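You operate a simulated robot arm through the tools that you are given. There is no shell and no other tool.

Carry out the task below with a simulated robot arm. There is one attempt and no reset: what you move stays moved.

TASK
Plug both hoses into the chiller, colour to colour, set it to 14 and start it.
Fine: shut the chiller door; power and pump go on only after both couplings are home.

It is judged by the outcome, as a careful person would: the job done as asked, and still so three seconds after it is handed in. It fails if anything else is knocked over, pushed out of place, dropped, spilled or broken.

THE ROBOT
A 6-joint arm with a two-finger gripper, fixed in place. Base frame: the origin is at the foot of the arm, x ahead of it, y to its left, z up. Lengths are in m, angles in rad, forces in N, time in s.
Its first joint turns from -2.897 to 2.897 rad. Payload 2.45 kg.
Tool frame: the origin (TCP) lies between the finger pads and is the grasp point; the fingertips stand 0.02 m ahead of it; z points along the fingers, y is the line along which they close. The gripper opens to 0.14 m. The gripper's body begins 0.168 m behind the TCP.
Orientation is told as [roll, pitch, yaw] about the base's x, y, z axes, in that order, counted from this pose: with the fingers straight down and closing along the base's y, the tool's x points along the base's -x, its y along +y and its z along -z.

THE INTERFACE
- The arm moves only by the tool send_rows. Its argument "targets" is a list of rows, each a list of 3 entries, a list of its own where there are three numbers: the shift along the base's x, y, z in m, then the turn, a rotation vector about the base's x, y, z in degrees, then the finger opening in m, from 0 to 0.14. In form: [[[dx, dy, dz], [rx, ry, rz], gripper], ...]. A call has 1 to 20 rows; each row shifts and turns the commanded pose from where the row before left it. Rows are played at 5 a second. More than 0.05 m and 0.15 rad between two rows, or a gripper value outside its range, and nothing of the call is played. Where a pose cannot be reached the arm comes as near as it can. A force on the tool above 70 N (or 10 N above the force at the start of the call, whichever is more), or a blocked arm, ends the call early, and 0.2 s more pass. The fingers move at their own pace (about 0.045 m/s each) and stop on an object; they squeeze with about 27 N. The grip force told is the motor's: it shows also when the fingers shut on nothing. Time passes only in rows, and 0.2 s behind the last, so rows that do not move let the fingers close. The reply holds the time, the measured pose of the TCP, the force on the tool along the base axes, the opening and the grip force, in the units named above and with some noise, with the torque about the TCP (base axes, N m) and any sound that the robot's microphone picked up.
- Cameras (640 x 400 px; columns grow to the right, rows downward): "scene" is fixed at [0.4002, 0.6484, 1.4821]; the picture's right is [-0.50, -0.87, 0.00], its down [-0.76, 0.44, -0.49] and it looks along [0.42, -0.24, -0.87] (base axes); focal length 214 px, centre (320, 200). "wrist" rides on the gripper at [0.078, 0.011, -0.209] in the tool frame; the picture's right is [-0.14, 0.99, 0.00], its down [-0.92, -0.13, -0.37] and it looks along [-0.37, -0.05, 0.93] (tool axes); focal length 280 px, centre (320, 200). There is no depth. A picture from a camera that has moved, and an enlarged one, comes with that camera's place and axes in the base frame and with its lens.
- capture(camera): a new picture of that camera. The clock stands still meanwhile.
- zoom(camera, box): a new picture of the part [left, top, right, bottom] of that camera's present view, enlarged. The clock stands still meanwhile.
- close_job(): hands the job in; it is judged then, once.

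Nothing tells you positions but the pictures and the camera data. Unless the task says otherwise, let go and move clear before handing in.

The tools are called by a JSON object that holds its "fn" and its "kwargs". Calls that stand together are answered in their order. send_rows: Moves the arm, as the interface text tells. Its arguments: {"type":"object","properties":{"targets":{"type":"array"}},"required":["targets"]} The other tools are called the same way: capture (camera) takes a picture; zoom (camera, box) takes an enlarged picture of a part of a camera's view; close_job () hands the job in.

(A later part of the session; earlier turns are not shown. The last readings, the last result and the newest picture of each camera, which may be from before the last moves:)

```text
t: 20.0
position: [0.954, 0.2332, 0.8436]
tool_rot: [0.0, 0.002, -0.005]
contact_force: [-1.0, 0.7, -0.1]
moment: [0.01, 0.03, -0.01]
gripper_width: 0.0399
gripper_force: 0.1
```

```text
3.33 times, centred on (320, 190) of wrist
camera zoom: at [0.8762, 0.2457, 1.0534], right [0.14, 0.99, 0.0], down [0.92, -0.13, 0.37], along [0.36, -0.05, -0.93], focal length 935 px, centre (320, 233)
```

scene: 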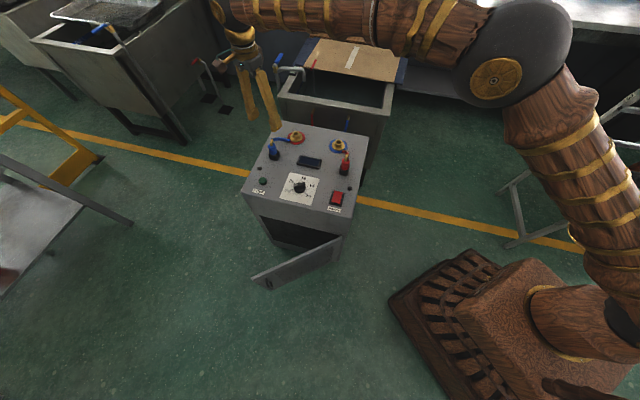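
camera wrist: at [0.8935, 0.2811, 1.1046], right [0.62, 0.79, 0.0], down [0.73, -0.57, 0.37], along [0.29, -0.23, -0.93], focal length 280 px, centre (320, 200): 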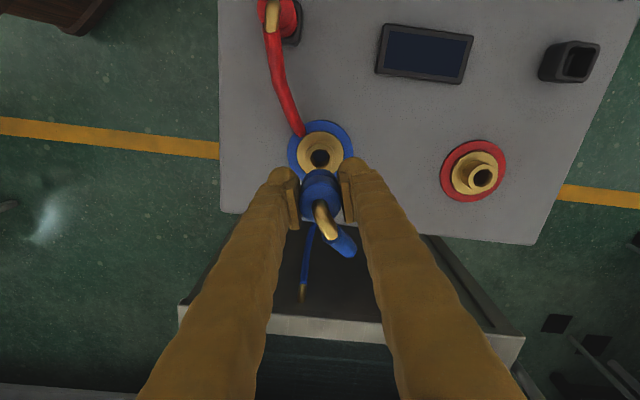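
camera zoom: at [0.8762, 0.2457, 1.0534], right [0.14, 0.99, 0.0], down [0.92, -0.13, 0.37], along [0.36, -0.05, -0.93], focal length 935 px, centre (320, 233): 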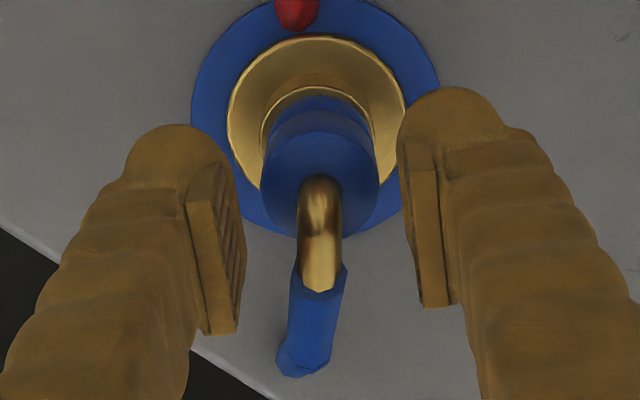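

The plug didn't move under 70 N and nothing else shifted, so the blue coupling is firmly home. Next I'll rise and go to sight the red plug.

{"fn": "send_rows", "kwargs": {"targets": [[[0, 0, 0.04], [0, 0, 0], 0.06], [[0, 0, 0.045], [0, 0, 0], 0.08], [[-0.03, 0.014, 0.01], [0, 0, 0], 0.08], [[-0.035, 0.014, 0.01], [0, 0, 0], 0.08], [[-0.035, 0.014, 0], [0, 0, 0], 0.08], [[-0.035, 0.014, 0], [0, 0, 0], 0.08], [[0, 0, 0], [0, 0, 0], 0.08]]}}

{"fn": "capture", "kwargs": {"camera": "wrist"}}

{"fn": "zoom", "kwargs": {"camera": "scene", "box": [325, 120, 365, 180]}}

```text
t: 21.6
position: [0.819, 0.2904, 0.9511]
tool_rot: [0.001, 0.0, -0.002]
contact_force: [0.2, -0.5, 0.0]
moment: [0.02, 0.0, 0.01]
gripper_width: 0.0798
gripper_force: 0.1
```

```text
taken
camera wrist: at [0.741, 0.3013, 1.1595], right [0.14, 0.99, 0.0], down [0.92, -0.13, 0.37], along [0.36, -0.05, -0.93], focal length 280 px, centre (320, 200)
```

wrist: 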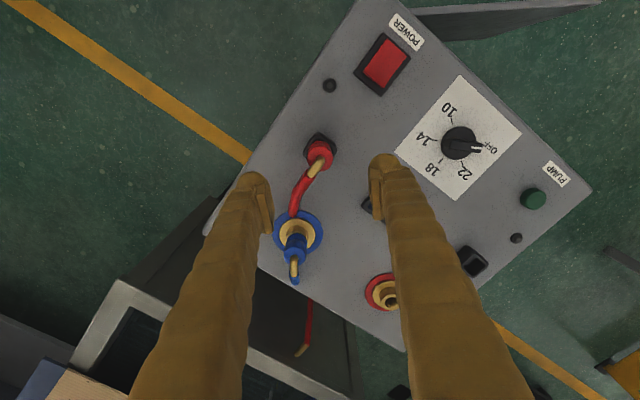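

```text
6.67 times, centred on (345, 150) of scene
camera zoom: at [0.4002, 0.6484, 1.4821], right [-0.5, -0.87, 0.0], down [-0.76, 0.44, -0.49], along [0.42, -0.24, -0.87], focal length 1430 px, centre (153, 533)
```

zoom: 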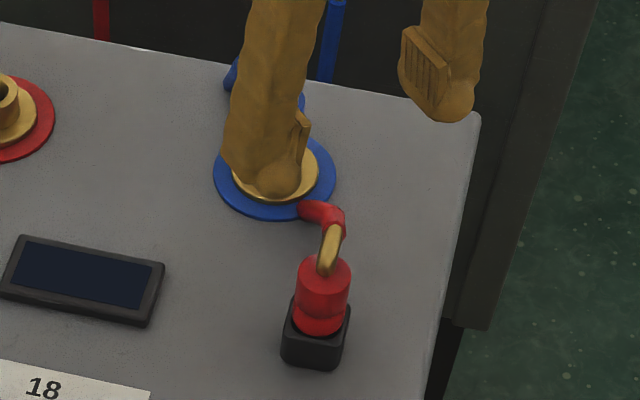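

{"fn": "zoom", "kwargs": {"camera": "wrist", "box": [270, 120, 370, 230]}}

{"fn": "zoom", "kwargs": {"camera": "scene", "box": [333, 143, 357, 178]}}

```text
3.64 times, centred on (320, 175) of wrist
camera zoom: at [0.741, 0.3013, 1.1595], right [0.14, 0.99, 0.0], down [0.92, -0.13, 0.37], along [0.36, -0.05, -0.93], focal length 1020 px, centre (320, 291)
```

zoom: 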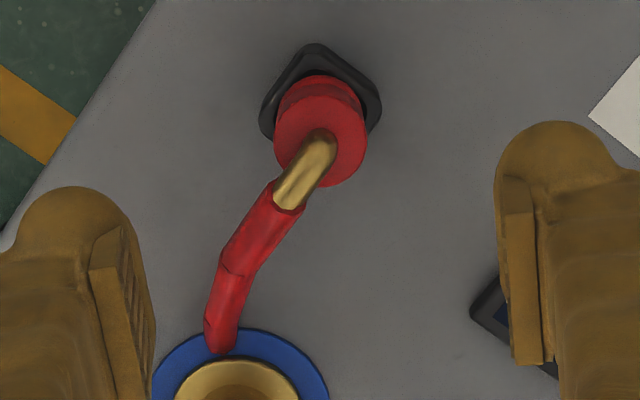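

```text
11.43 times, centred on (345, 160) of scene
camera zoom: at [0.4002, 0.6484, 1.4821], right [-0.5, -0.87, 0.0], down [-0.76, 0.44, -0.49], along [0.42, -0.24, -0.87], focal length 2451 px, centre (34, 651)
```

zoom: 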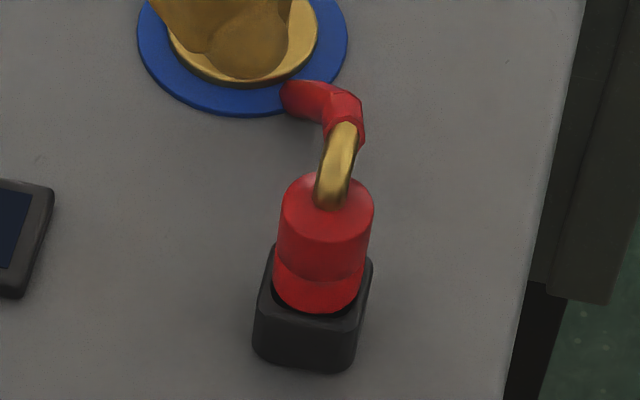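

The red plug axis is at about (0.8205, 0.290), with its elbow pointing near −50°. I'll turn to yaw −45°, come down over it and grip.

{"fn": "send_rows", "kwargs": {"targets": [[[0.0016, 0.0004, 0], [0, 0, -7.5], 0.08], [[0, 0, 0], [0, 0, -7.5], 0.08], [[0, 0, 0], [0, 0, -7.5], 0.08], [[0, 0, 0], [0, 0, -7.5], 0.08], [[0, 0, -0.02], [0, 0, -7.5], 0.08], [[0, 0, -0.03], [0, 0, -7.5], 0.08], [[0, 0, -0.04], [0, 0, 0], 0.07], [[0, 0, -0.04], [0, 0, 0], 0.06], [[0, 0, 0], [0, 0, 0], 0.06]]}}

{"fn": "zoom", "kwargs": {"camera": "wrist", "box": [250, 120, 390, 260]}}

{"fn": "zoom", "kwargs": {"camera": "scene", "box": [320, 130, 370, 180]}}

```text
t: 23.6
position: [0.8224, 0.2889, 0.8205]
tool_rot: [0.0, 0.0, -0.787]
contact_force: [-0.3, -0.3, 0.6]
moment: [-0.04, -0.05, -0.03]
gripper_width: 0.0601
gripper_force: 0.1
```

```text
2.86 times, centred on (320, 190) of wrist
camera zoom: at [0.7738, 0.3525, 1.0298], right [0.8, 0.6, 0.0], down [0.56, -0.74, 0.37], along [0.22, -0.29, -0.93], focal length 801 px, centre (320, 229)
```

zoom: 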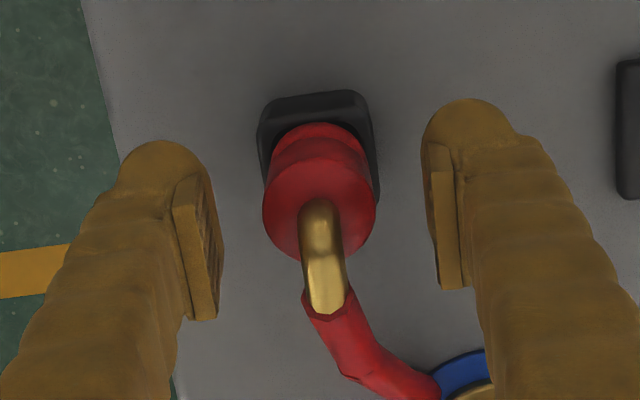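

```text
8.00 times, centred on (345, 155) of scene
camera zoom: at [0.4002, 0.6484, 1.4821], right [-0.5, -0.87, 0.0], down [-0.76, 0.44, -0.49], along [0.42, -0.24, -0.87], focal length 1716 px, centre (120, 560)
```

zoom: 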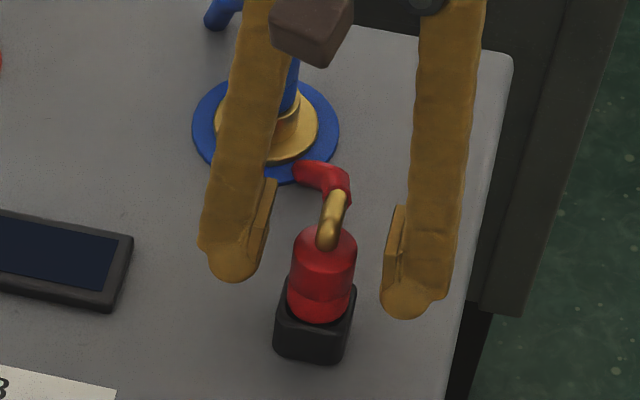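

The fingers bracket the red plug. I'll shift slightly, lower the last 16 mm and close.

{"fn": "send_rows", "kwargs": {"targets": [[[-0.0009, 0.0013, -0.01], [0, 0, 0], 0.06], [[0, 0, -0.006], [0, 0, 0], 0.05], [[0, 0, 0], [0, 0, 0], 0.03], [[0, 0, 0], [0, 0, 0], 0.02], [[0, 0, 0], [0, 0, 0], 0.02], [[0, 0, 0], [0, 0, 0], 0.02]]}}

{"fn": "zoom", "kwargs": {"camera": "wrist", "box": [250, 120, 390, 260]}}

```text
t: 25.0
position: [0.8206, 0.2915, 0.8049]
tool_rot: [-0.001, 0.001, -0.79]
contact_force: [0.2, 0.3, 0.0]
moment: [0.02, 0.0, -0.03]
gripper_width: 0.0301
gripper_force: 27.3
```

```text
2.86 times, centred on (320, 190) of wrist
camera zoom: at [0.7735, 0.3549, 1.0139], right [0.8, 0.6, 0.0], down [0.56, -0.74, 0.37], along [0.22, -0.29, -0.93], focal length 801 px, centre (320, 229)
```

zoom: 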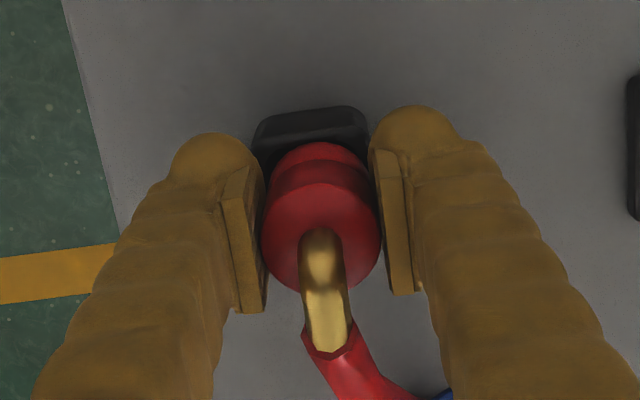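

The red plug is gripped and centred. I'll lift it straight out and carry it to a hover above the red port at (1.0955, 0.3747).

{"fn": "send_rows", "kwargs": {"targets": [[[0, 0, 0.01], [0, 0, 0], 0.02], [[0, 0, 0.02], [0, 0, 0], 0.02], [[0, 0, 0.04], [0, 0, 0], 0.02], [[0, 0, 0.035], [0, 0, 0], 0.02], [[0.0345, 0.01045, 0], [0, 0, 0], 0.02], [[0.0345, 0.01045, 0], [0, 0, 0], 0.02], [[0.0345, 0.01045, 0], [0, 0, 0], 0.02], [[0.0345, 0.01045, 0], [0, 0, 0], 0.02], [[0.0345, 0.01045, 0], [0, 0, 0], 0.02], [[0.0345, 0.01045, 0], [0, 0, 0], 0.02], [[0.0345, 0.01045, 0], [0, 0, 0], 0.02], [[0.0344, 0.01045, 0], [0, 0, 0], 0.02], [[0, 0, 0], [0, 0, 0], 0.02], [[0, 0, 0], [0, 0, 0], 0.02]]}}

{"fn": "zoom", "kwargs": {"camera": "wrist", "box": [250, 90, 390, 230]}}

{"fn": "zoom", "kwargs": {"camera": "scene", "box": [260, 85, 360, 165]}}

```text
t: 28.0
position: [1.0967, 0.3734, 0.9075]
tool_rot: [-0.001, -0.001, -0.789]
contact_force: [0.1, 0.0, -1.2]
moment: [0.02, 0.0, 0.03]
gripper_width: 0.0298
gripper_force: 27.1
```

```text
2.86 times, centred on (320, 160) of wrist
camera zoom: at [1.0493, 0.4362, 1.1187], right [0.8, 0.6, 0.0], down [0.56, -0.74, 0.37], along [0.22, -0.29, -0.93], focal length 801 px, centre (320, 314)
```

zoom: 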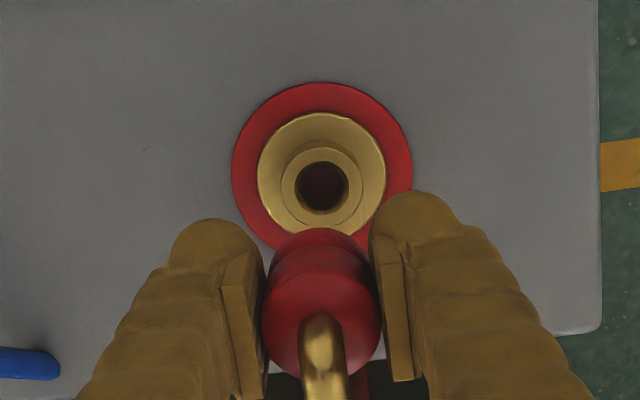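

```text
5.00 times, centred on (310, 125) of scene
camera zoom: at [0.4002, 0.6484, 1.4821], right [-0.5, -0.87, 0.0], down [-0.76, 0.44, -0.49], along [0.42, -0.24, -0.87], focal length 1072 px, centre (370, 575)
```

zoom: 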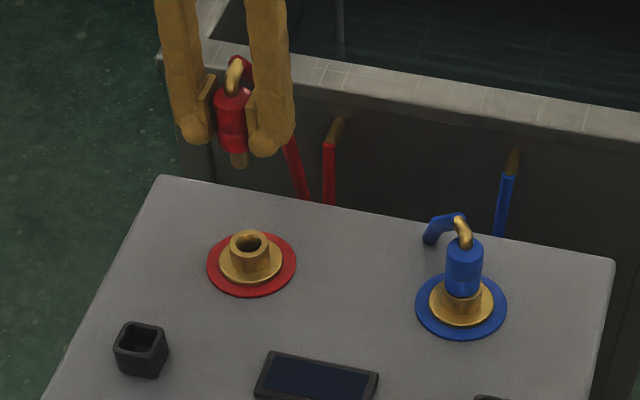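

The port sits about 2 mm toward the camera side. I'll correct for that and lower to just above the bore.

{"fn": "send_rows", "kwargs": {"targets": [[[-0.0012, 0.0015, -0.03], [0, 0, 0], 0.02], [[0, 0, -0.03], [0, 0, 0], 0.02], [[0, 0, -0.022], [0, 0, 0], 0.02], [[0, 0, 0], [0, 0, 0], 0.02], [[0, 0, 0], [0, 0, 0], 0.02]]}}

{"fn": "zoom", "kwargs": {"camera": "wrist", "box": [270, 110, 370, 230]}}

{"fn": "zoom", "kwargs": {"camera": "scene", "box": [284, 122, 308, 146]}}

```text
t: 29.2
position: [1.0967, 0.3757, 0.8282]
tool_rot: [0.0, -0.001, -0.79]
contact_force: [-0.2, -0.7, -1.9]
moment: [0.0, -0.01, -0.01]
gripper_width: 0.0297
gripper_force: 27.1
```

```text
3.33 times, centred on (320, 170) of wrist
camera zoom: at [1.0494, 0.4388, 1.0372], right [0.8, 0.6, 0.0], down [0.56, -0.74, 0.37], along [0.22, -0.29, -0.93], focal length 935 px, centre (320, 300)
```

zoom: 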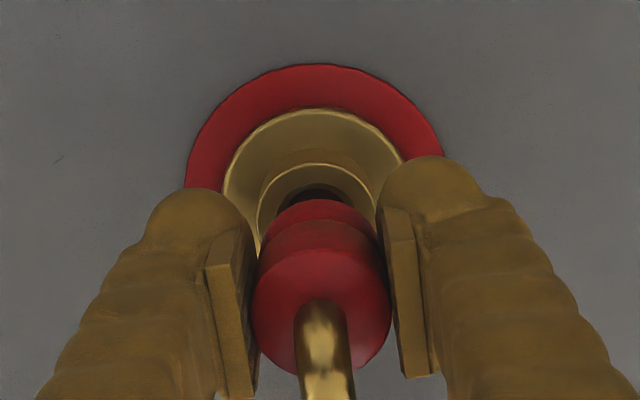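

```text
16.00 times, centred on (296, 134) of scene
camera zoom: at [0.4002, 0.6484, 1.4821], right [-0.5, -0.87, 0.0], down [-0.76, 0.44, -0.49], along [0.42, -0.24, -0.87], focal length 3432 px, centre (704, 1256)
```

zoom: 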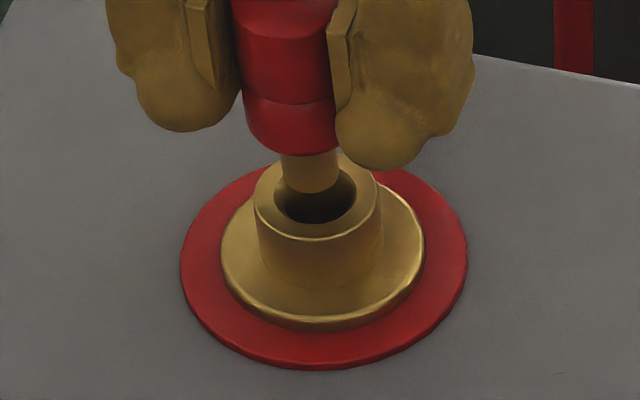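

Alignment is within about 1 mm. I'll make a small correction and lower the pin into the bore.

{"fn": "send_rows", "kwargs": {"targets": [[[-0.0008, -0.0007, -0.005], [0, 0, 0], 0.02], [[0, 0, -0.006], [0, 0, 0], 0.02], [[0, 0, -0.006], [0, 0, 0], 0.02], [[0, 0, -0.004], [0, 0, 0], 0.02], [[0, 0, -0.002], [0, 0, 0], 0.02], [[0, 0, 0], [0, 0, 0], 0.02]]}}

{"fn": "zoom", "kwargs": {"camera": "scene", "box": [281, 119, 311, 149]}}

```text
t: 30.6
position: [1.0951, 0.3757, 0.8029]
tool_rot: [0.001, 0.0, -0.788]
contact_force: [0.6, 0.4, -1.2]
moment: [0.02, 0.03, -0.02]
gripper_width: 0.0302
gripper_force: 27.3
```

```text
13.33 times, centred on (296, 134) of scene
camera zoom: at [0.4002, 0.6484, 1.4821], right [-0.5, -0.87, 0.0], down [-0.76, 0.44, -0.49], along [0.42, -0.24, -0.87], focal length 2860 px, centre (640, 1080)
```

zoom: 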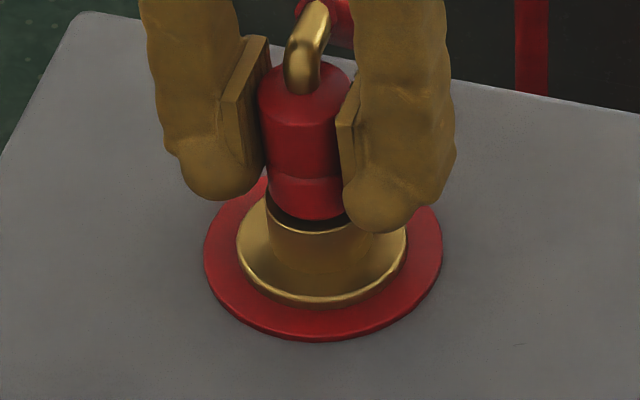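

The pin is in and almost seated. I'll press on in small steps.

{"fn": "send_rows", "kwargs": {"targets": [[[0, 0, -0.002], [0, 0, 0], 0.02], [[0, 0, -0.0015], [0, 0, 0], 0.02], [[0, 0, -0.0015], [0, 0, 0], 0.02], [[0, 0, 0], [0, 0, 0], 0.02]]}}

{"fn": "zoom", "kwargs": {"camera": "scene", "box": [281, 119, 311, 149]}}

```text
t: 31.6
position: [1.0953, 0.3748, 0.7998]
tool_rot: [0.002, -0.002, -0.791]
contact_force: [-1.8, -1.9, 18.9]
moment: [-0.01, 0.0, 0.0]
gripper_width: 0.0298
gripper_force: 27.0
```

```text
13.33 times, centred on (296, 134) of scene
camera zoom: at [0.4002, 0.6484, 1.4821], right [-0.5, -0.87, 0.0], down [-0.76, 0.44, -0.49], along [0.42, -0.24, -0.87], focal length 2860 px, centre (640, 1080)
```

zoom: 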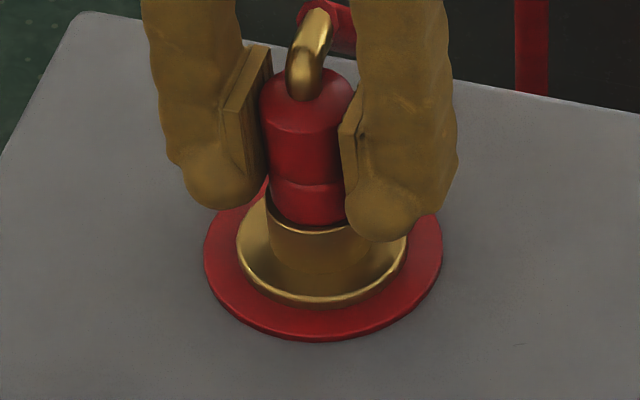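

It is seated at about 19 N. I'll press a touch more, then release and rise clear.

{"fn": "send_rows", "kwargs": {"targets": [[[0, 0, -0.0015], [0, 0, 0], 0.02], [[0, 0, 0], [0, 0, 0], 0.02], [[0, 0, 0], [0, 0, 0], 0.05], [[0, 0, 0], [0, 0, 0], 0.06], [[0, 0, 0.025], [0, 0, 0], 0.06], [[0, 0, 0.04], [0, 0, 0], 0.06], [[0, 0, 0.04], [0, 0, 0], 0.06]]}}

{"fn": "zoom", "kwargs": {"camera": "scene", "box": [281, 119, 311, 149]}}

{"fn": "zoom", "kwargs": {"camera": "wrist", "box": [240, 80, 400, 230]}}

```text
t: 33.2
position: [1.0936, 0.3747, 0.9002]
tool_rot: [0.001, -0.001, -0.788]
contact_force: [0.3, 0.6, -0.1]
moment: [-0.03, 0.01, -0.01]
gripper_width: 0.0602
gripper_force: 0.1
```

```text
13.33 times, centred on (296, 134) of scene
camera zoom: at [0.4002, 0.6484, 1.4821], right [-0.5, -0.87, 0.0], down [-0.76, 0.44, -0.49], along [0.42, -0.24, -0.87], focal length 2860 px, centre (640, 1080)
```

zoom: 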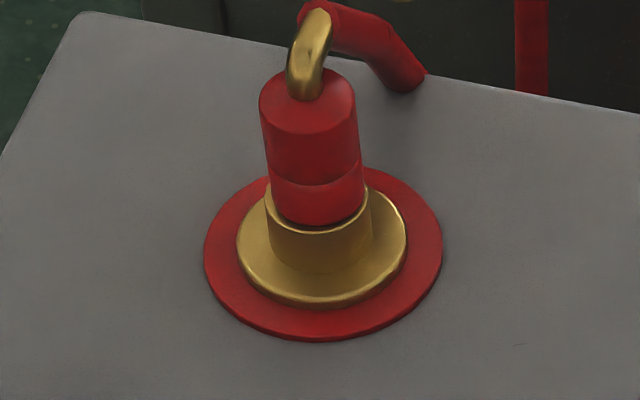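

```text
2.67 times, centred on (320, 155) of wrist
camera zoom: at [1.0472, 0.4385, 1.1105], right [0.8, 0.6, 0.0], down [0.56, -0.74, 0.37], along [0.22, -0.3, -0.93], focal length 748 px, centre (320, 320)
```

zoom: 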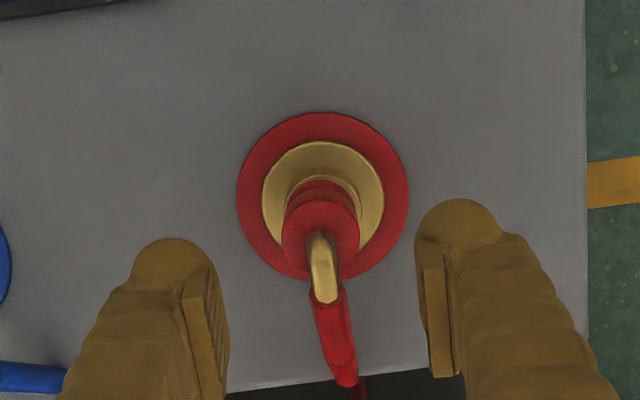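

Both couplings are home and look identical, with the bodies flush on the rims. Next is the dial, centred near (0.842, 0.487). I'll go there at safe height while turning to yaw +75°, so the fingers can straddle the pointer bar.

{"fn": "send_rows", "kwargs": {"targets": [[[0, 0, 0.03], [0, 0, 0], 0.06], [[-0.0168, 0.0075, 0], [0, 0, 8], 0.06], [[-0.0168, 0.0075, 0], [0, 0, 8], 0.06], [[-0.0168, 0.0075, 0], [0, 0, 8], 0.06], [[-0.0168, 0.0075, 0], [0, 0, 8], 0.06], [[-0.0168, 0.0075, 0], [0, 0, 8], 0.06], [[-0.0168, 0.0075, 0], [0, 0, 8], 0.06], [[-0.0168, 0.0075, 0], [0, 0, 8], 0.06], [[-0.0168, 0.0075, 0], [0, 0, 8], 0.06], [[-0.0168, 0.0075, 0], [0, 0, 8], 0.06], [[-0.0168, 0.0075, 0], [0, 0, 8], 0.06], [[-0.0168, 0.0075, 0], [0, 0, 8], 0.06], [[-0.0168, 0.0075, 0], [0, 0, 8], 0.06], [[-0.0168, 0.0075, 0], [0, 0, 8], 0.06], [[-0.0168, 0.0075, 0], [0, 0, 8], 0.06], [[-0.0168, 0.0075, 0], [0, 0, 8], 0.06], [[0, 0, 0], [0, 0, 0], 0.06]]}}

{"fn": "capture", "kwargs": {"camera": "wrist"}}

{"fn": "capture", "kwargs": {"camera": "scene"}}

```text
t: 36.8
position: [0.8413, 0.4883, 0.9325]
tool_rot: [0.001, 0.002, 1.306]
contact_force: [0.3, 0.7, 0.3]
moment: [-0.01, 0.04, -0.06]
gripper_width: 0.0601
gripper_force: 0.1
```

```text
taken
camera wrist: at [0.8115, 0.4159, 1.141], right [-0.92, 0.39, 0.0], down [0.36, 0.86, 0.37], along [0.14, 0.34, -0.93], focal length 280 px, centre (320, 200)
```

wrist: 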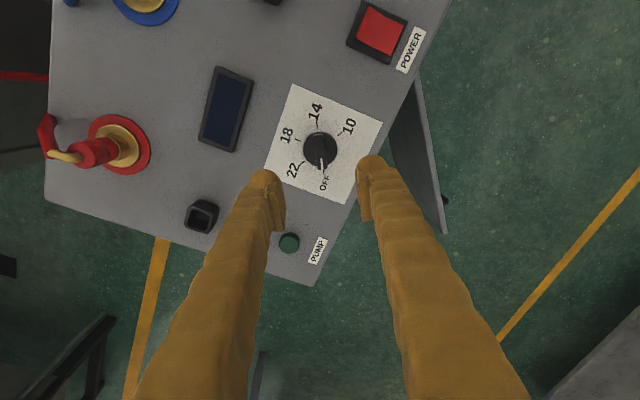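

```text
taken
```

scene: 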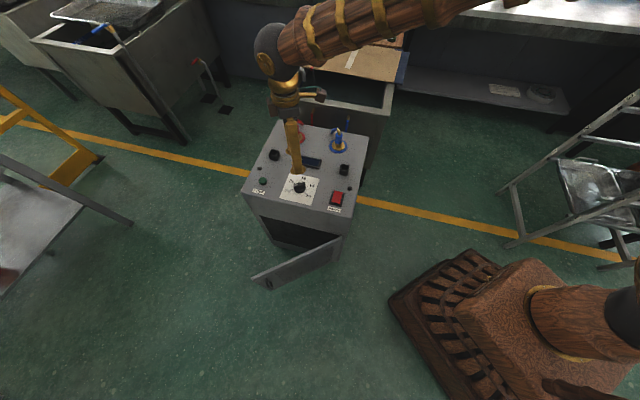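

{"fn": "zoom", "kwargs": {"camera": "wrist", "box": [260, 80, 390, 210]}}

{"fn": "zoom", "kwargs": {"camera": "scene", "box": [265, 165, 335, 210]}}

```text
3.08 times, centred on (325, 145) of wrist
camera zoom: at [0.8115, 0.4159, 1.141], right [-0.92, 0.39, 0.0], down [0.36, 0.86, 0.37], along [0.14, 0.34, -0.93], focal length 863 px, centre (305, 369)
```

zoom: 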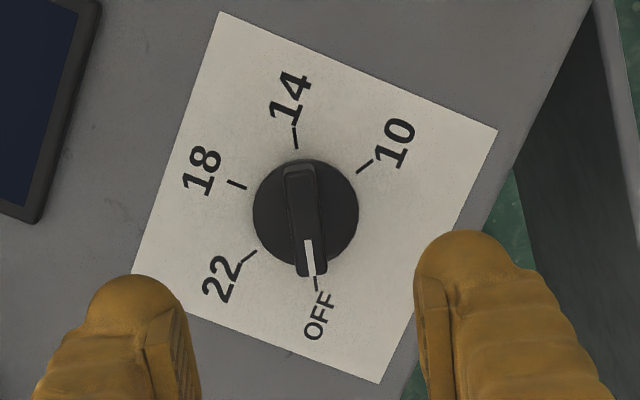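

```text
8.89 times, centred on (300, 188) of scene
camera zoom: at [0.4002, 0.6484, 1.4821], right [-0.5, -0.87, 0.0], down [-0.76, 0.44, -0.49], along [0.42, -0.24, -0.87], focal length 1906 px, centre (498, 311)
```

zoom: 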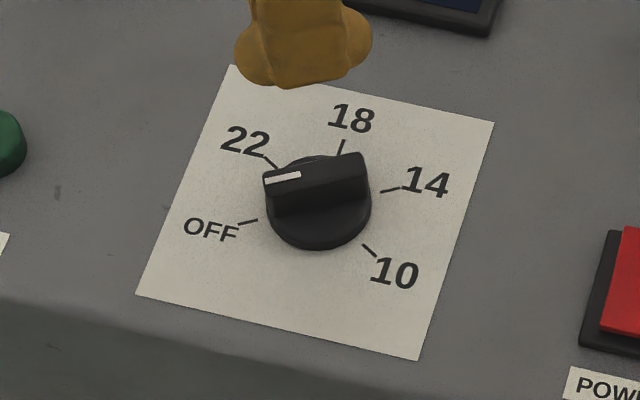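

The pointer is on OFF and the bar lines up with the tool. I'll lower over the knob with the fingers partly open and check before gripping.

{"fn": "send_rows", "kwargs": {"targets": [[[0, -0.0013, -0.04], [0, 0, 0], 0.05], [[0, 0, -0.04], [0, 0, 0], 0.04], [[0, 0, -0.04], [0, 0, 0], 0.035], [[0, 0, -0.016], [0, 0, 0], 0.03], [[0, 0, 0], [0, 0, 0], 0.03]]}}

{"fn": "zoom", "kwargs": {"camera": "wrist", "box": [250, 120, 390, 260]}}

{"fn": "zoom", "kwargs": {"camera": "scene", "box": [270, 160, 330, 210]}}

```text
t: 38.0
position: [0.8439, 0.4888, 0.7973]
tool_rot: [0.001, 0.0, 1.306]
contact_force: [-0.5, 0.2, 0.5]
moment: [0.0, 0.03, 0.02]
gripper_width: 0.0301
gripper_force: 0.0
```

```text
2.86 times, centred on (320, 190) of wrist
camera zoom: at [0.8122, 0.4162, 1.0061], right [-0.92, 0.39, 0.0], down [0.36, 0.85, 0.37], along [0.14, 0.34, -0.93], focal length 801 px, centre (320, 229)
```

zoom: 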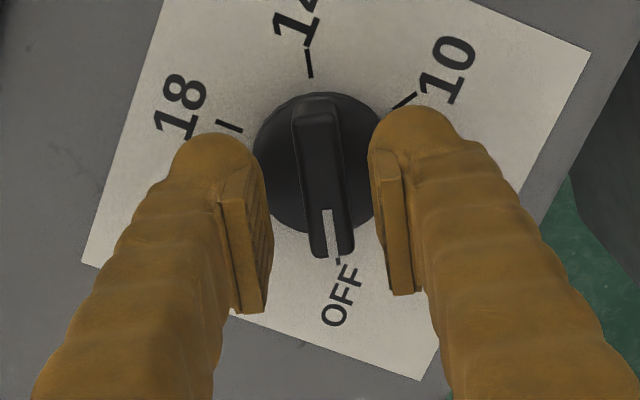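

```text
8.00 times, centred on (300, 185) of scene
camera zoom: at [0.4002, 0.6484, 1.4821], right [-0.5, -0.87, 0.0], down [-0.76, 0.44, -0.49], along [0.42, -0.24, -0.87], focal length 1716 px, centre (480, 320)
```

zoom: 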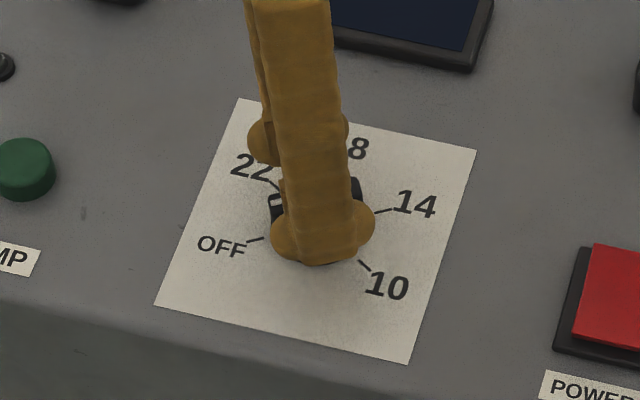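

The TCP reads a couple of millimetres off the knob axis. I'll hold still and read the pose again before correcting.

{"fn": "send_rows", "kwargs": {"targets": [[[0, 0, 0], [0, 0, 0], 0.03], [[0, 0, 0], [0, 0, 0], 0.03]]}}

{"fn": "zoom", "kwargs": {"camera": "wrist", "box": [280, 140, 360, 220]}}

```text
t: 38.6
position: [0.8434, 0.4882, 0.798]
tool_rot: [0.0, 0.001, 1.305]
contact_force: [0.1, -0.1, -0.5]
moment: [-0.03, 0.02, -0.02]
gripper_width: 0.03
gripper_force: 0.0
```

```text
5.00 times, centred on (320, 180) of wrist
camera zoom: at [0.8122, 0.4162, 1.0064], right [-0.92, 0.39, 0.0], down [0.36, 0.85, 0.37], along [0.14, 0.34, -0.93], focal length 1402 px, centre (320, 300)
```

zoom: 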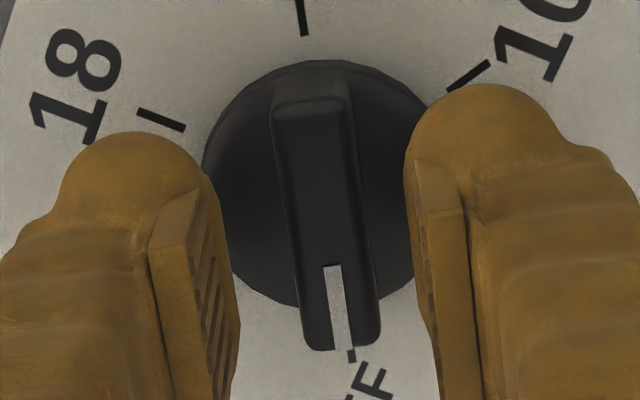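

The knob centre is confirmed at (0.8418, 0.4868). I'll shift onto its axis, lower the fingertips alongside the bar and close.

{"fn": "send_rows", "kwargs": {"targets": [[[-0.0016, -0.0017, -0.004], [0, 0, 0], 0.03], [[0, 0, -0.004], [0, 0, 0], 0.03], [[0, 0, -0.003], [0, 0, 0], 0.03], [[0, 0, 0], [0, 0, 0], 0.02], [[0, 0, 0], [0, 0, 0], 0.005], [[0, 0, 0], [0, 0, 0], 0.005], [[0, 0, 0], [0, 0, 0], 0.005]]}}

{"fn": "zoom", "kwargs": {"camera": "wrist", "box": [270, 130, 370, 250]}}

{"fn": "zoom", "kwargs": {"camera": "scene", "box": [270, 160, 330, 210]}}

```text
t: 40.2
position: [0.8416, 0.4871, 0.7857]
tool_rot: [0.0, 0.001, 1.307]
contact_force: [-12.5, 2.5, 2.8]
moment: [0.04, 0.1, 0.01]
gripper_width: 0.0131
gripper_force: 39.4
```

```text
3.33 times, centred on (320, 190) of wrist
camera zoom: at [0.8103, 0.4137, 0.9949], right [-0.92, 0.39, 0.0], down [0.36, 0.85, 0.37], along [0.14, 0.34, -0.93], focal length 935 px, centre (320, 233)
```

zoom: 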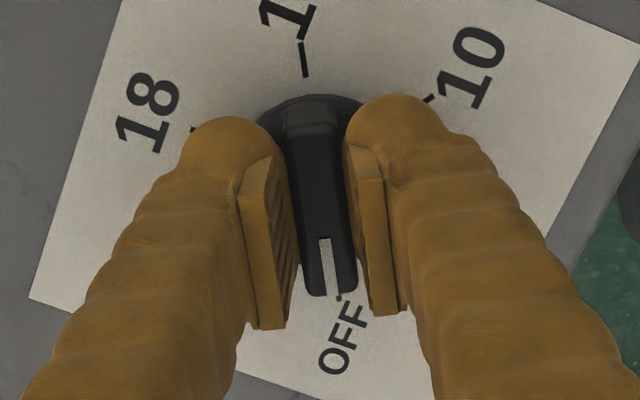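

```text
8.00 times, centred on (300, 185) of scene
camera zoom: at [0.4002, 0.6484, 1.4821], right [-0.5, -0.87, 0.0], down [-0.76, 0.44, -0.49], along [0.42, -0.24, -0.87], focal length 1716 px, centre (480, 320)
```

zoom: 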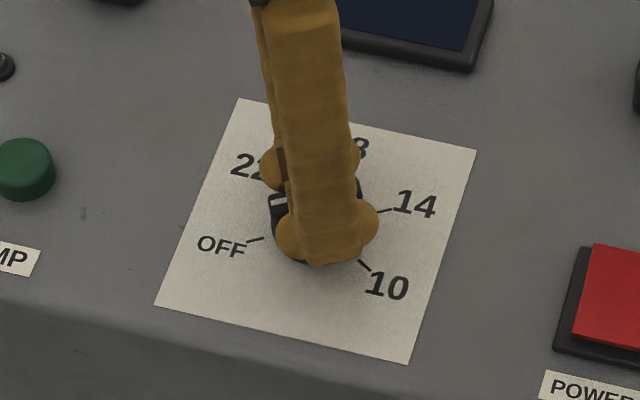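

The bar is gripped, 13 mm wide. I'll relieve the small side force and turn the knob clockwise, starting with a short test.

{"fn": "send_rows", "kwargs": {"targets": [[[-0.0008, 0.0002, 0], [0, 0, -4], 0.005], [[0, 0, 0], [0, 0, -6], 0.005], [[0, 0, 0], [0, 0, -6], 0.005], [[0, 0, 0], [0, 0, -6], 0.005]]}}

{"fn": "zoom", "kwargs": {"camera": "wrist", "box": [270, 130, 370, 250]}}

```text
t: 41.2
position: [0.8407, 0.486, 0.7851]
tool_rot: [0.001, -0.002, 0.92]
contact_force: [4.4, 22.2, -1.6]
moment: [0.26, -0.04, 0.03]
gripper_width: 0.013
gripper_force: 39.6
```

```text
3.33 times, centred on (320, 190) of wrist
camera zoom: at [0.7842, 0.4307, 0.9947], right [-0.71, 0.71, 0.0], down [0.66, 0.66, 0.37], along [0.26, 0.26, -0.93], focal length 935 px, centre (320, 233)
```

zoom: 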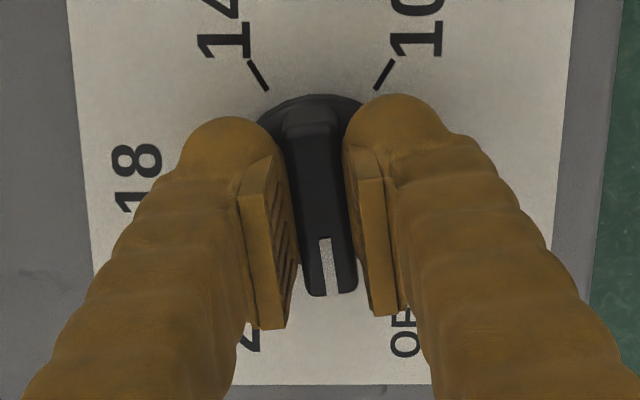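

The knob turns freely with the gripper. I'll centre a little to reduce the side load and keep turning.

{"fn": "send_rows", "kwargs": {"targets": [[[0.0003, 0.0012, 0], [0, 0, -4], 0.005], [[0, 0, 0], [0, 0, -6], 0.005], [[0, 0, 0], [0, 0, -6], 0.005], [[0, 0, 0], [0, 0, -6], 0.005], [[0, 0, 0], [0, 0, -6], 0.005]]}}

```text
t: 42.4
position: [0.839, 0.4868, 0.7857]
tool_rot: [-0.001, 0.002, 0.43]
contact_force: [-13.1, 12.5, 15.9]
moment: [0.02, 0.26, 0.02]
gripper_width: 0.0128
gripper_force: 39.4
```

{"fn": "send_rows", "kwargs": {"targets": [[[0, 0, 0], [0, 0, 0], 0.018], [[0, 0, 0], [0, 0, 0], 0.018]]}}

{"fn": "zoom", "kwargs": {"camera": "wrist", "box": [270, 130, 370, 250]}}

{"fn": "zoom", "kwargs": {"camera": "scene", "box": [270, 160, 330, 210]}}

```text
t: 43.0
position: [0.8403, 0.4868, 0.7838]
tool_rot: [0.0, 0.0, 0.434]
contact_force: [-0.3, 0.2, 0.2]
moment: [-0.04, 0.01, 0.0]
gripper_width: 0.0182
gripper_force: 0.1
```

```text
3.33 times, centred on (320, 190) of wrist
camera zoom: at [0.7647, 0.4638, 0.9942], right [-0.29, 0.96, 0.0], down [0.89, 0.27, 0.37], along [0.35, 0.11, -0.93], focal length 935 px, centre (320, 233)
```

zoom: 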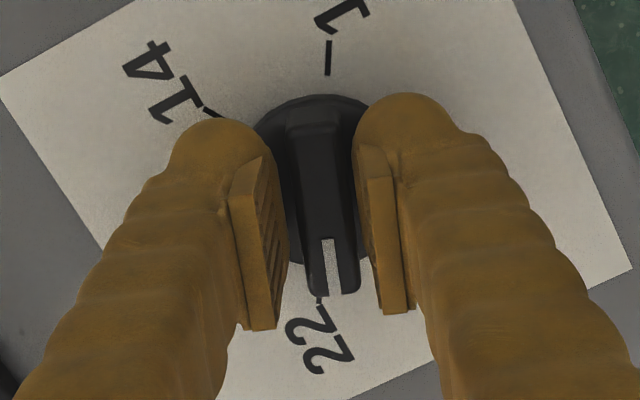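

```text
8.00 times, centred on (300, 185) of scene
camera zoom: at [0.4002, 0.6484, 1.4821], right [-0.5, -0.87, 0.0], down [-0.76, 0.44, -0.49], along [0.42, -0.24, -0.87], focal length 1716 px, centre (480, 320)
```

zoom: 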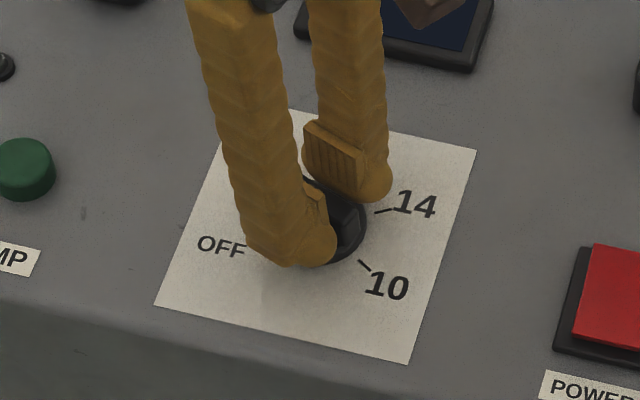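

The knob is now near 22 and needs about 130° more. I'll recentre slightly and turn with a loose hold so the bar can self-centre.

{"fn": "send_rows", "kwargs": {"targets": [[[0.0009, 0.001, 0], [0, 0, 0], 0.0155], [[0, 0, 0], [0, 0, -7], 0.0155], [[0, 0, 0], [0, 0, -7], 0.0155], [[0, 0, 0], [0, 0, -7], 0.0155], [[0, 0, 0], [0, 0, -7], 0.0155], [[0, 0, 0], [0, 0, -7], 0.0155], [[0, 0, 0], [0, 0, -7], 0.0155]]}}

{"fn": "zoom", "kwargs": {"camera": "wrist", "box": [270, 130, 370, 250]}}

```text
t: 44.6
position: [0.8412, 0.4862, 0.7848]
tool_rot: [0.0, 0.0, -0.302]
contact_force: [0.8, 2.3, 0.5]
moment: [0.04, -0.01, 0.01]
gripper_width: 0.0168
gripper_force: 0.9
```

```text
3.33 times, centred on (320, 190) of wrist
camera zoom: at [0.7702, 0.5212, 0.9944], right [0.43, 0.9, 0.0], down [0.84, -0.4, 0.37], along [0.33, -0.16, -0.93], focal length 935 px, centre (320, 233)
```

zoom: 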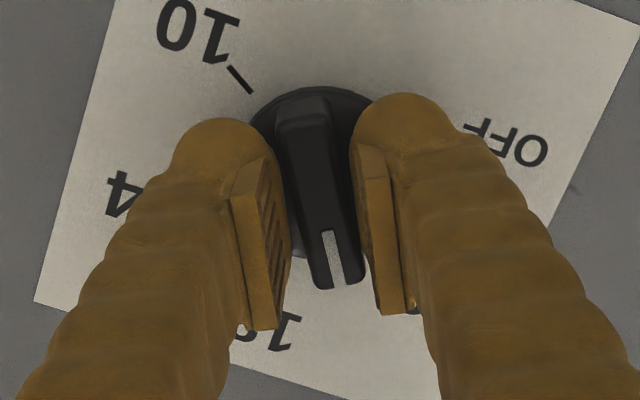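

It turns smoothly with little force. I'll carry on toward 14.

{"fn": "send_rows", "kwargs": {"targets": [[[0.0004, 0.0004, 0], [0, 0, -7], 0.0155], [[0, 0, 0], [0, 0, -7], 0.0155], [[0, 0, 0], [0, 0, -7], 0.0155], [[0, 0, 0], [0, 0, -7], 0.0155], [[0, 0, 0], [0, 0, -7], 0.0155], [[0, 0, 0], [0, 0, -7], 0.0155], [[0, 0, 0], [0, 0, -7], 0.0155]]}}

{"fn": "zoom", "kwargs": {"camera": "wrist", "box": [270, 130, 370, 250]}}

```text
t: 46.2
position: [0.8413, 0.4871, 0.785]
tool_rot: [-0.001, -0.001, -1.156]
contact_force: [2.0, 0.3, 0.0]
moment: [0.04, 0.0, 0.01]
gripper_width: 0.0171
gripper_force: 0.9
```

```text
3.33 times, centred on (320, 190) of wrist
camera zoom: at [0.8202, 0.5635, 0.9944], right [0.96, 0.27, 0.0], down [0.25, -0.89, 0.37], along [0.1, -0.35, -0.93], focal length 935 px, centre (320, 233)
```

zoom: 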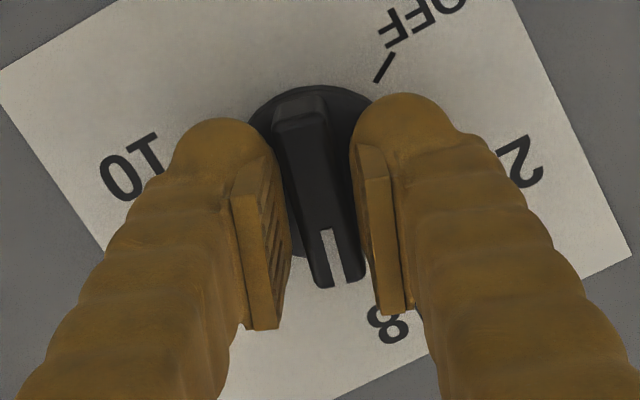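

{"fn": "send_rows", "kwargs": {"targets": [[[0, 0, 0], [0, 0, -7], 0.0155], [[0, 0, 0], [0, 0, -7], 0.0155], [[0, 0, 0], [0, 0, -7], 0.0155], [[0, 0, 0], [0, 0, -7], 0.0155], [[0, 0, 0], [0, 0, -6], 0.0155], [[0, 0, 0], [0, 0, -4.8], 0.0155], [[0, 0, 0], [0, 0, 0], 0.0155]]}}

{"fn": "zoom", "kwargs": {"camera": "wrist", "box": [270, 130, 370, 250]}}

{"fn": "zoom", "kwargs": {"camera": "scene", "box": [270, 160, 330, 210]}}

```text
t: 47.8
position: [0.8428, 0.4883, 0.7854]
tool_rot: [0.0, 0.0, -1.835]
contact_force: [-1.8, 0.3, -1.1]
moment: [-0.03, -0.01, 0.04]
gripper_width: 0.0168
gripper_force: 0.8
```

```text
3.33 times, centred on (320, 190) of wrist
camera zoom: at [0.8729, 0.5609, 0.9944], right [0.92, -0.39, 0.0], down [-0.36, -0.86, 0.37], along [-0.14, -0.34, -0.93], focal length 935 px, centre (320, 233)
```

zoom: 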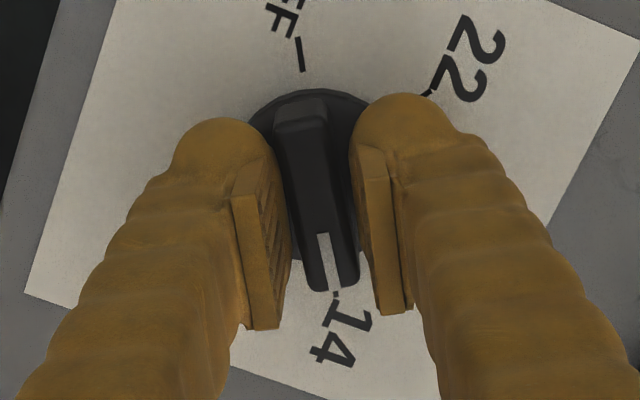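

```text
8.00 times, centred on (300, 185) of scene
camera zoom: at [0.4002, 0.6484, 1.4821], right [-0.5, -0.87, 0.0], down [-0.76, 0.44, -0.49], along [0.42, -0.24, -0.87], focal length 1716 px, centre (480, 320)
```

zoom: 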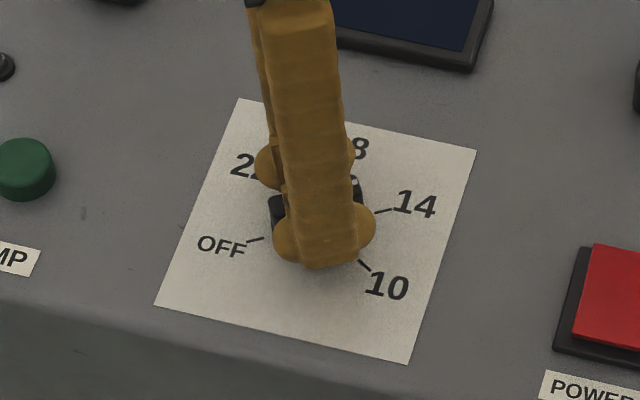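

The pointer is close to 14. I'll squeeze to square the bar with the fingers, then open again.

{"fn": "send_rows", "kwargs": {"targets": [[[-0.0006, 0, 0], [0, 0, 0], 0.005], [[0, 0, 0], [0, 0, 0], 0.005], [[0, 0, 0], [0, 0, 0], 0.005]]}}

{"fn": "zoom", "kwargs": {"camera": "wrist", "box": [270, 130, 370, 250]}}

```text
t: 48.6
position: [0.8419, 0.4886, 0.7842]
tool_rot: [0.0, -0.002, -1.833]
contact_force: [1.8, 10.3, -1.1]
moment: [0.11, -0.07, 0.0]
gripper_width: 0.013
gripper_force: 39.4
```

```text
3.33 times, centred on (320, 190) of wrist
camera zoom: at [0.8722, 0.5611, 0.9943], right [0.92, -0.39, 0.0], down [-0.36, -0.86, 0.37], along [-0.14, -0.34, -0.93], focal length 935 px, centre (320, 233)
```

zoom: 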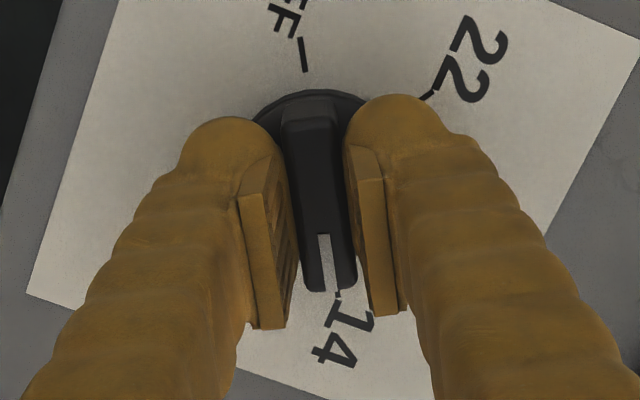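

The pointer lies right on 14. I'll release, rise and verify from above.

{"fn": "send_rows", "kwargs": {"targets": [[[0, 0, 0], [0, 0, 0], 0.03], [[0, 0, 0], [0, 0, 0], 0.04], [[0, 0, 0.03], [0, 0, 0], 0.04], [[0, 0, 0.04], [0, 0, 0], 0.04], [[0, 0, 0.04], [0, 0, 0], 0.04], [[0, 0, 0.03], [0, 0, 0], 0.04]]}}

{"fn": "zoom", "kwargs": {"camera": "wrist", "box": [250, 80, 390, 210]}}

{"fn": "capture", "kwargs": {"camera": "wrist"}}

{"fn": "zoom", "kwargs": {"camera": "scene", "box": [230, 180, 390, 300]}}

```text
t: 50.0
position: [0.8424, 0.4872, 0.9258]
tool_rot: [0.0, 0.0, -1.832]
contact_force: [-0.1, -1.0, 0.7]
moment: [-0.02, -0.02, 0.01]
gripper_width: 0.0399
gripper_force: 0.0
```

```text
3.08 times, centred on (320, 145) of wrist
camera zoom: at [0.872, 0.5604, 1.1347], right [0.92, -0.39, 0.0], down [-0.36, -0.86, 0.37], along [-0.14, -0.34, -0.93], focal length 863 px, centre (320, 369)
```

zoom: 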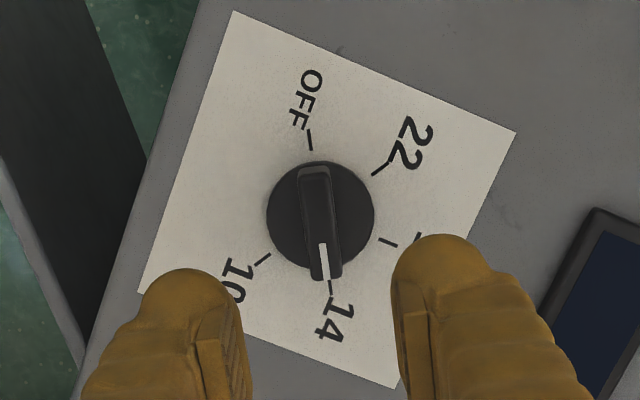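

```text
taken
camera wrist: at [0.872, 0.5604, 1.1347], right [0.92, -0.39, 0.0], down [-0.36, -0.86, 0.37], along [-0.14, -0.34, -0.93], focal length 280 px, centre (320, 200)
```

wrist: 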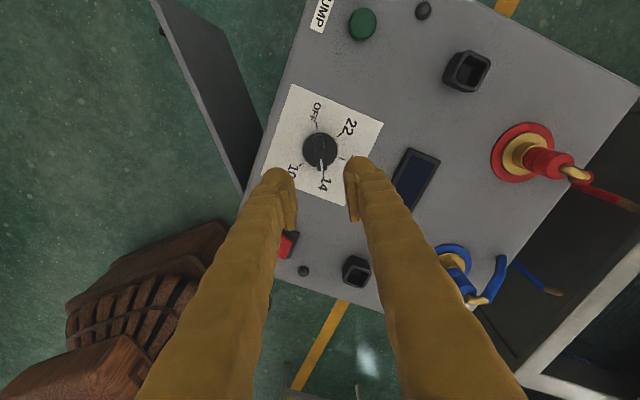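

```text
3.33 times, centred on (310, 240) of scene
camera zoom: at [0.4002, 0.6484, 1.4821], right [-0.5, -0.87, 0.0], down [-0.76, 0.44, -0.49], along [0.42, -0.24, -0.87], focal length 715 px, centre (353, 67)
```

zoom: 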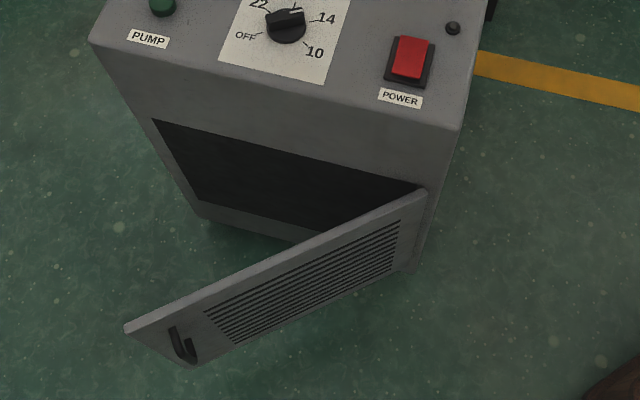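

The dial reads 14. Next is the door: it's hinged near (0.639, 0.395), with its free edge at (0.676, 0.822), standing about 40° open. I'll go round in front of it at height with the fingers closed and the tool tilted so the tips lead.

{"fn": "send_rows", "kwargs": {"targets": [[[-0.03, 0.028, 0.01], [0, 0, 7.5], 0.02], [[-0.03, 0.028, 0.01], [0, 0, 7.5], 0.0], [[-0.03, 0.028, 0], [0, 0, 7.5], 0.0], [[-0.03, 0.028, 0], [0, 0, 7.5], 0.0], [[-0.03, 0.028, 0], [0, 0, 7.5], 0.0], [[-0.03, 0.028, 0], [0, 0, 7.5], 0.0], [[-0.03, 0.028, 0], [0, 0, 7.5], 0.0], [[-0.03, 0.028, 0], [0, 0, 7.5], 0.0], [[-0.03, 0.028, 0], [0, 0, 0], 0.0], [[0, 0, 0], [-5.3, -5.3, 0], 0.0], [[0, 0, 0], [-5.3, -5.3, 0], 0.0], [[0, 0, 0], [-5.3, -5.3, 0], 0.0], [[0, 0, 0], [-5.3, -5.3, 0], 0.0]]}}

{"fn": "capture", "kwargs": {"camera": "wrist"}}

{"fn": "capture", "kwargs": {"camera": "scene"}}

```text
t: 52.8
position: [0.5725, 0.7393, 0.9454]
tool_rot: [0.0, -0.526, -0.788]
contact_force: [0.8, 0.0, 0.7]
moment: [0.02, 0.03, 0.02]
gripper_width: 0.0003
gripper_force: 26.7
```

```text
taken
camera wrist: at [0.4577, 0.8701, 1.0878], right [0.78, 0.62, 0.07], down [0.34, -0.52, 0.78], along [0.52, -0.59, -0.62], focal length 280 px, centre (320, 200)
```

wrist: 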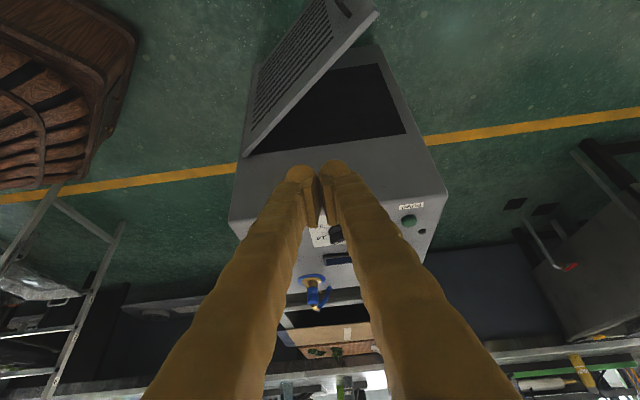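

```text
taken
```

scene: 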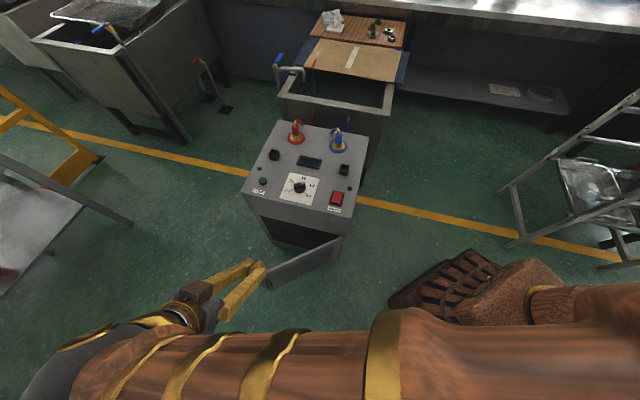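

The tool is tilted with the tips toward the machine and the way down is clear. I'll lower in front of the door to about z=0.47.

{"fn": "send_rows", "kwargs": {"targets": [[[0, 0, -0.04], [0, 0, 0], 0.0], [[0, 0, -0.04], [0, 0, 0], 0.0], [[0, 0, -0.04], [0, 0, 0], 0.0], [[0, 0, -0.04], [0, 0, 0], 0.0], [[0, 0, -0.04], [0, 0, 0], 0.0], [[0, 0, -0.04], [0, 0, 0], 0.0]]}}

{"fn": "capture", "kwargs": {"camera": "scene"}}

{"fn": "capture", "kwargs": {"camera": "wrist"}}

```text
t: 54.2
position: [0.5693, 0.7397, 0.7065]
tool_rot: [0.0, -0.524, -0.785]
contact_force: [1.3, 0.0, 0.3]
moment: [0.0, 0.0, -0.03]
gripper_width: 0.0
gripper_force: 26.7
```

```text
taken
```

scene: 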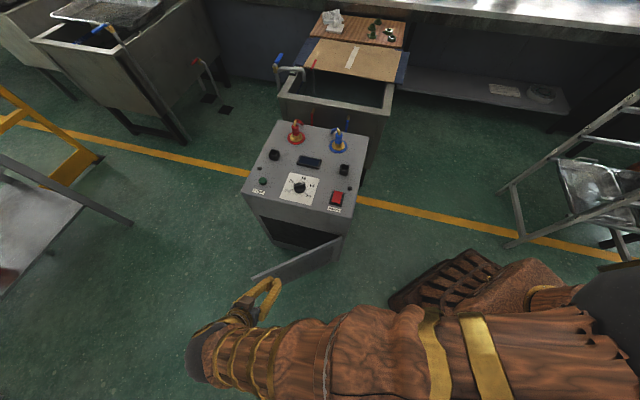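

```text
taken
camera wrist: at [0.4562, 0.8692, 0.8489], right [0.78, 0.62, 0.07], down [0.34, -0.52, 0.78], along [0.52, -0.59, -0.62], focal length 280 px, centre (320, 200)
```

wrist: 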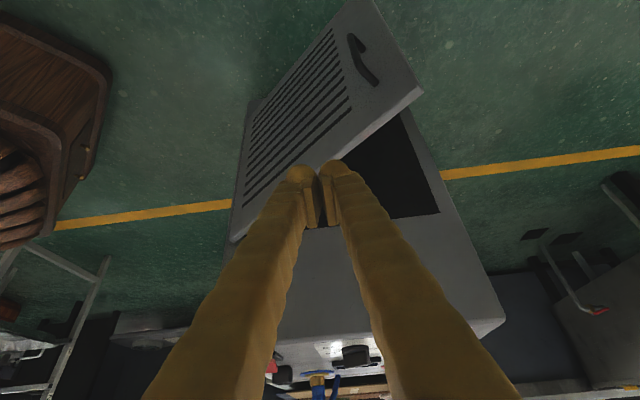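

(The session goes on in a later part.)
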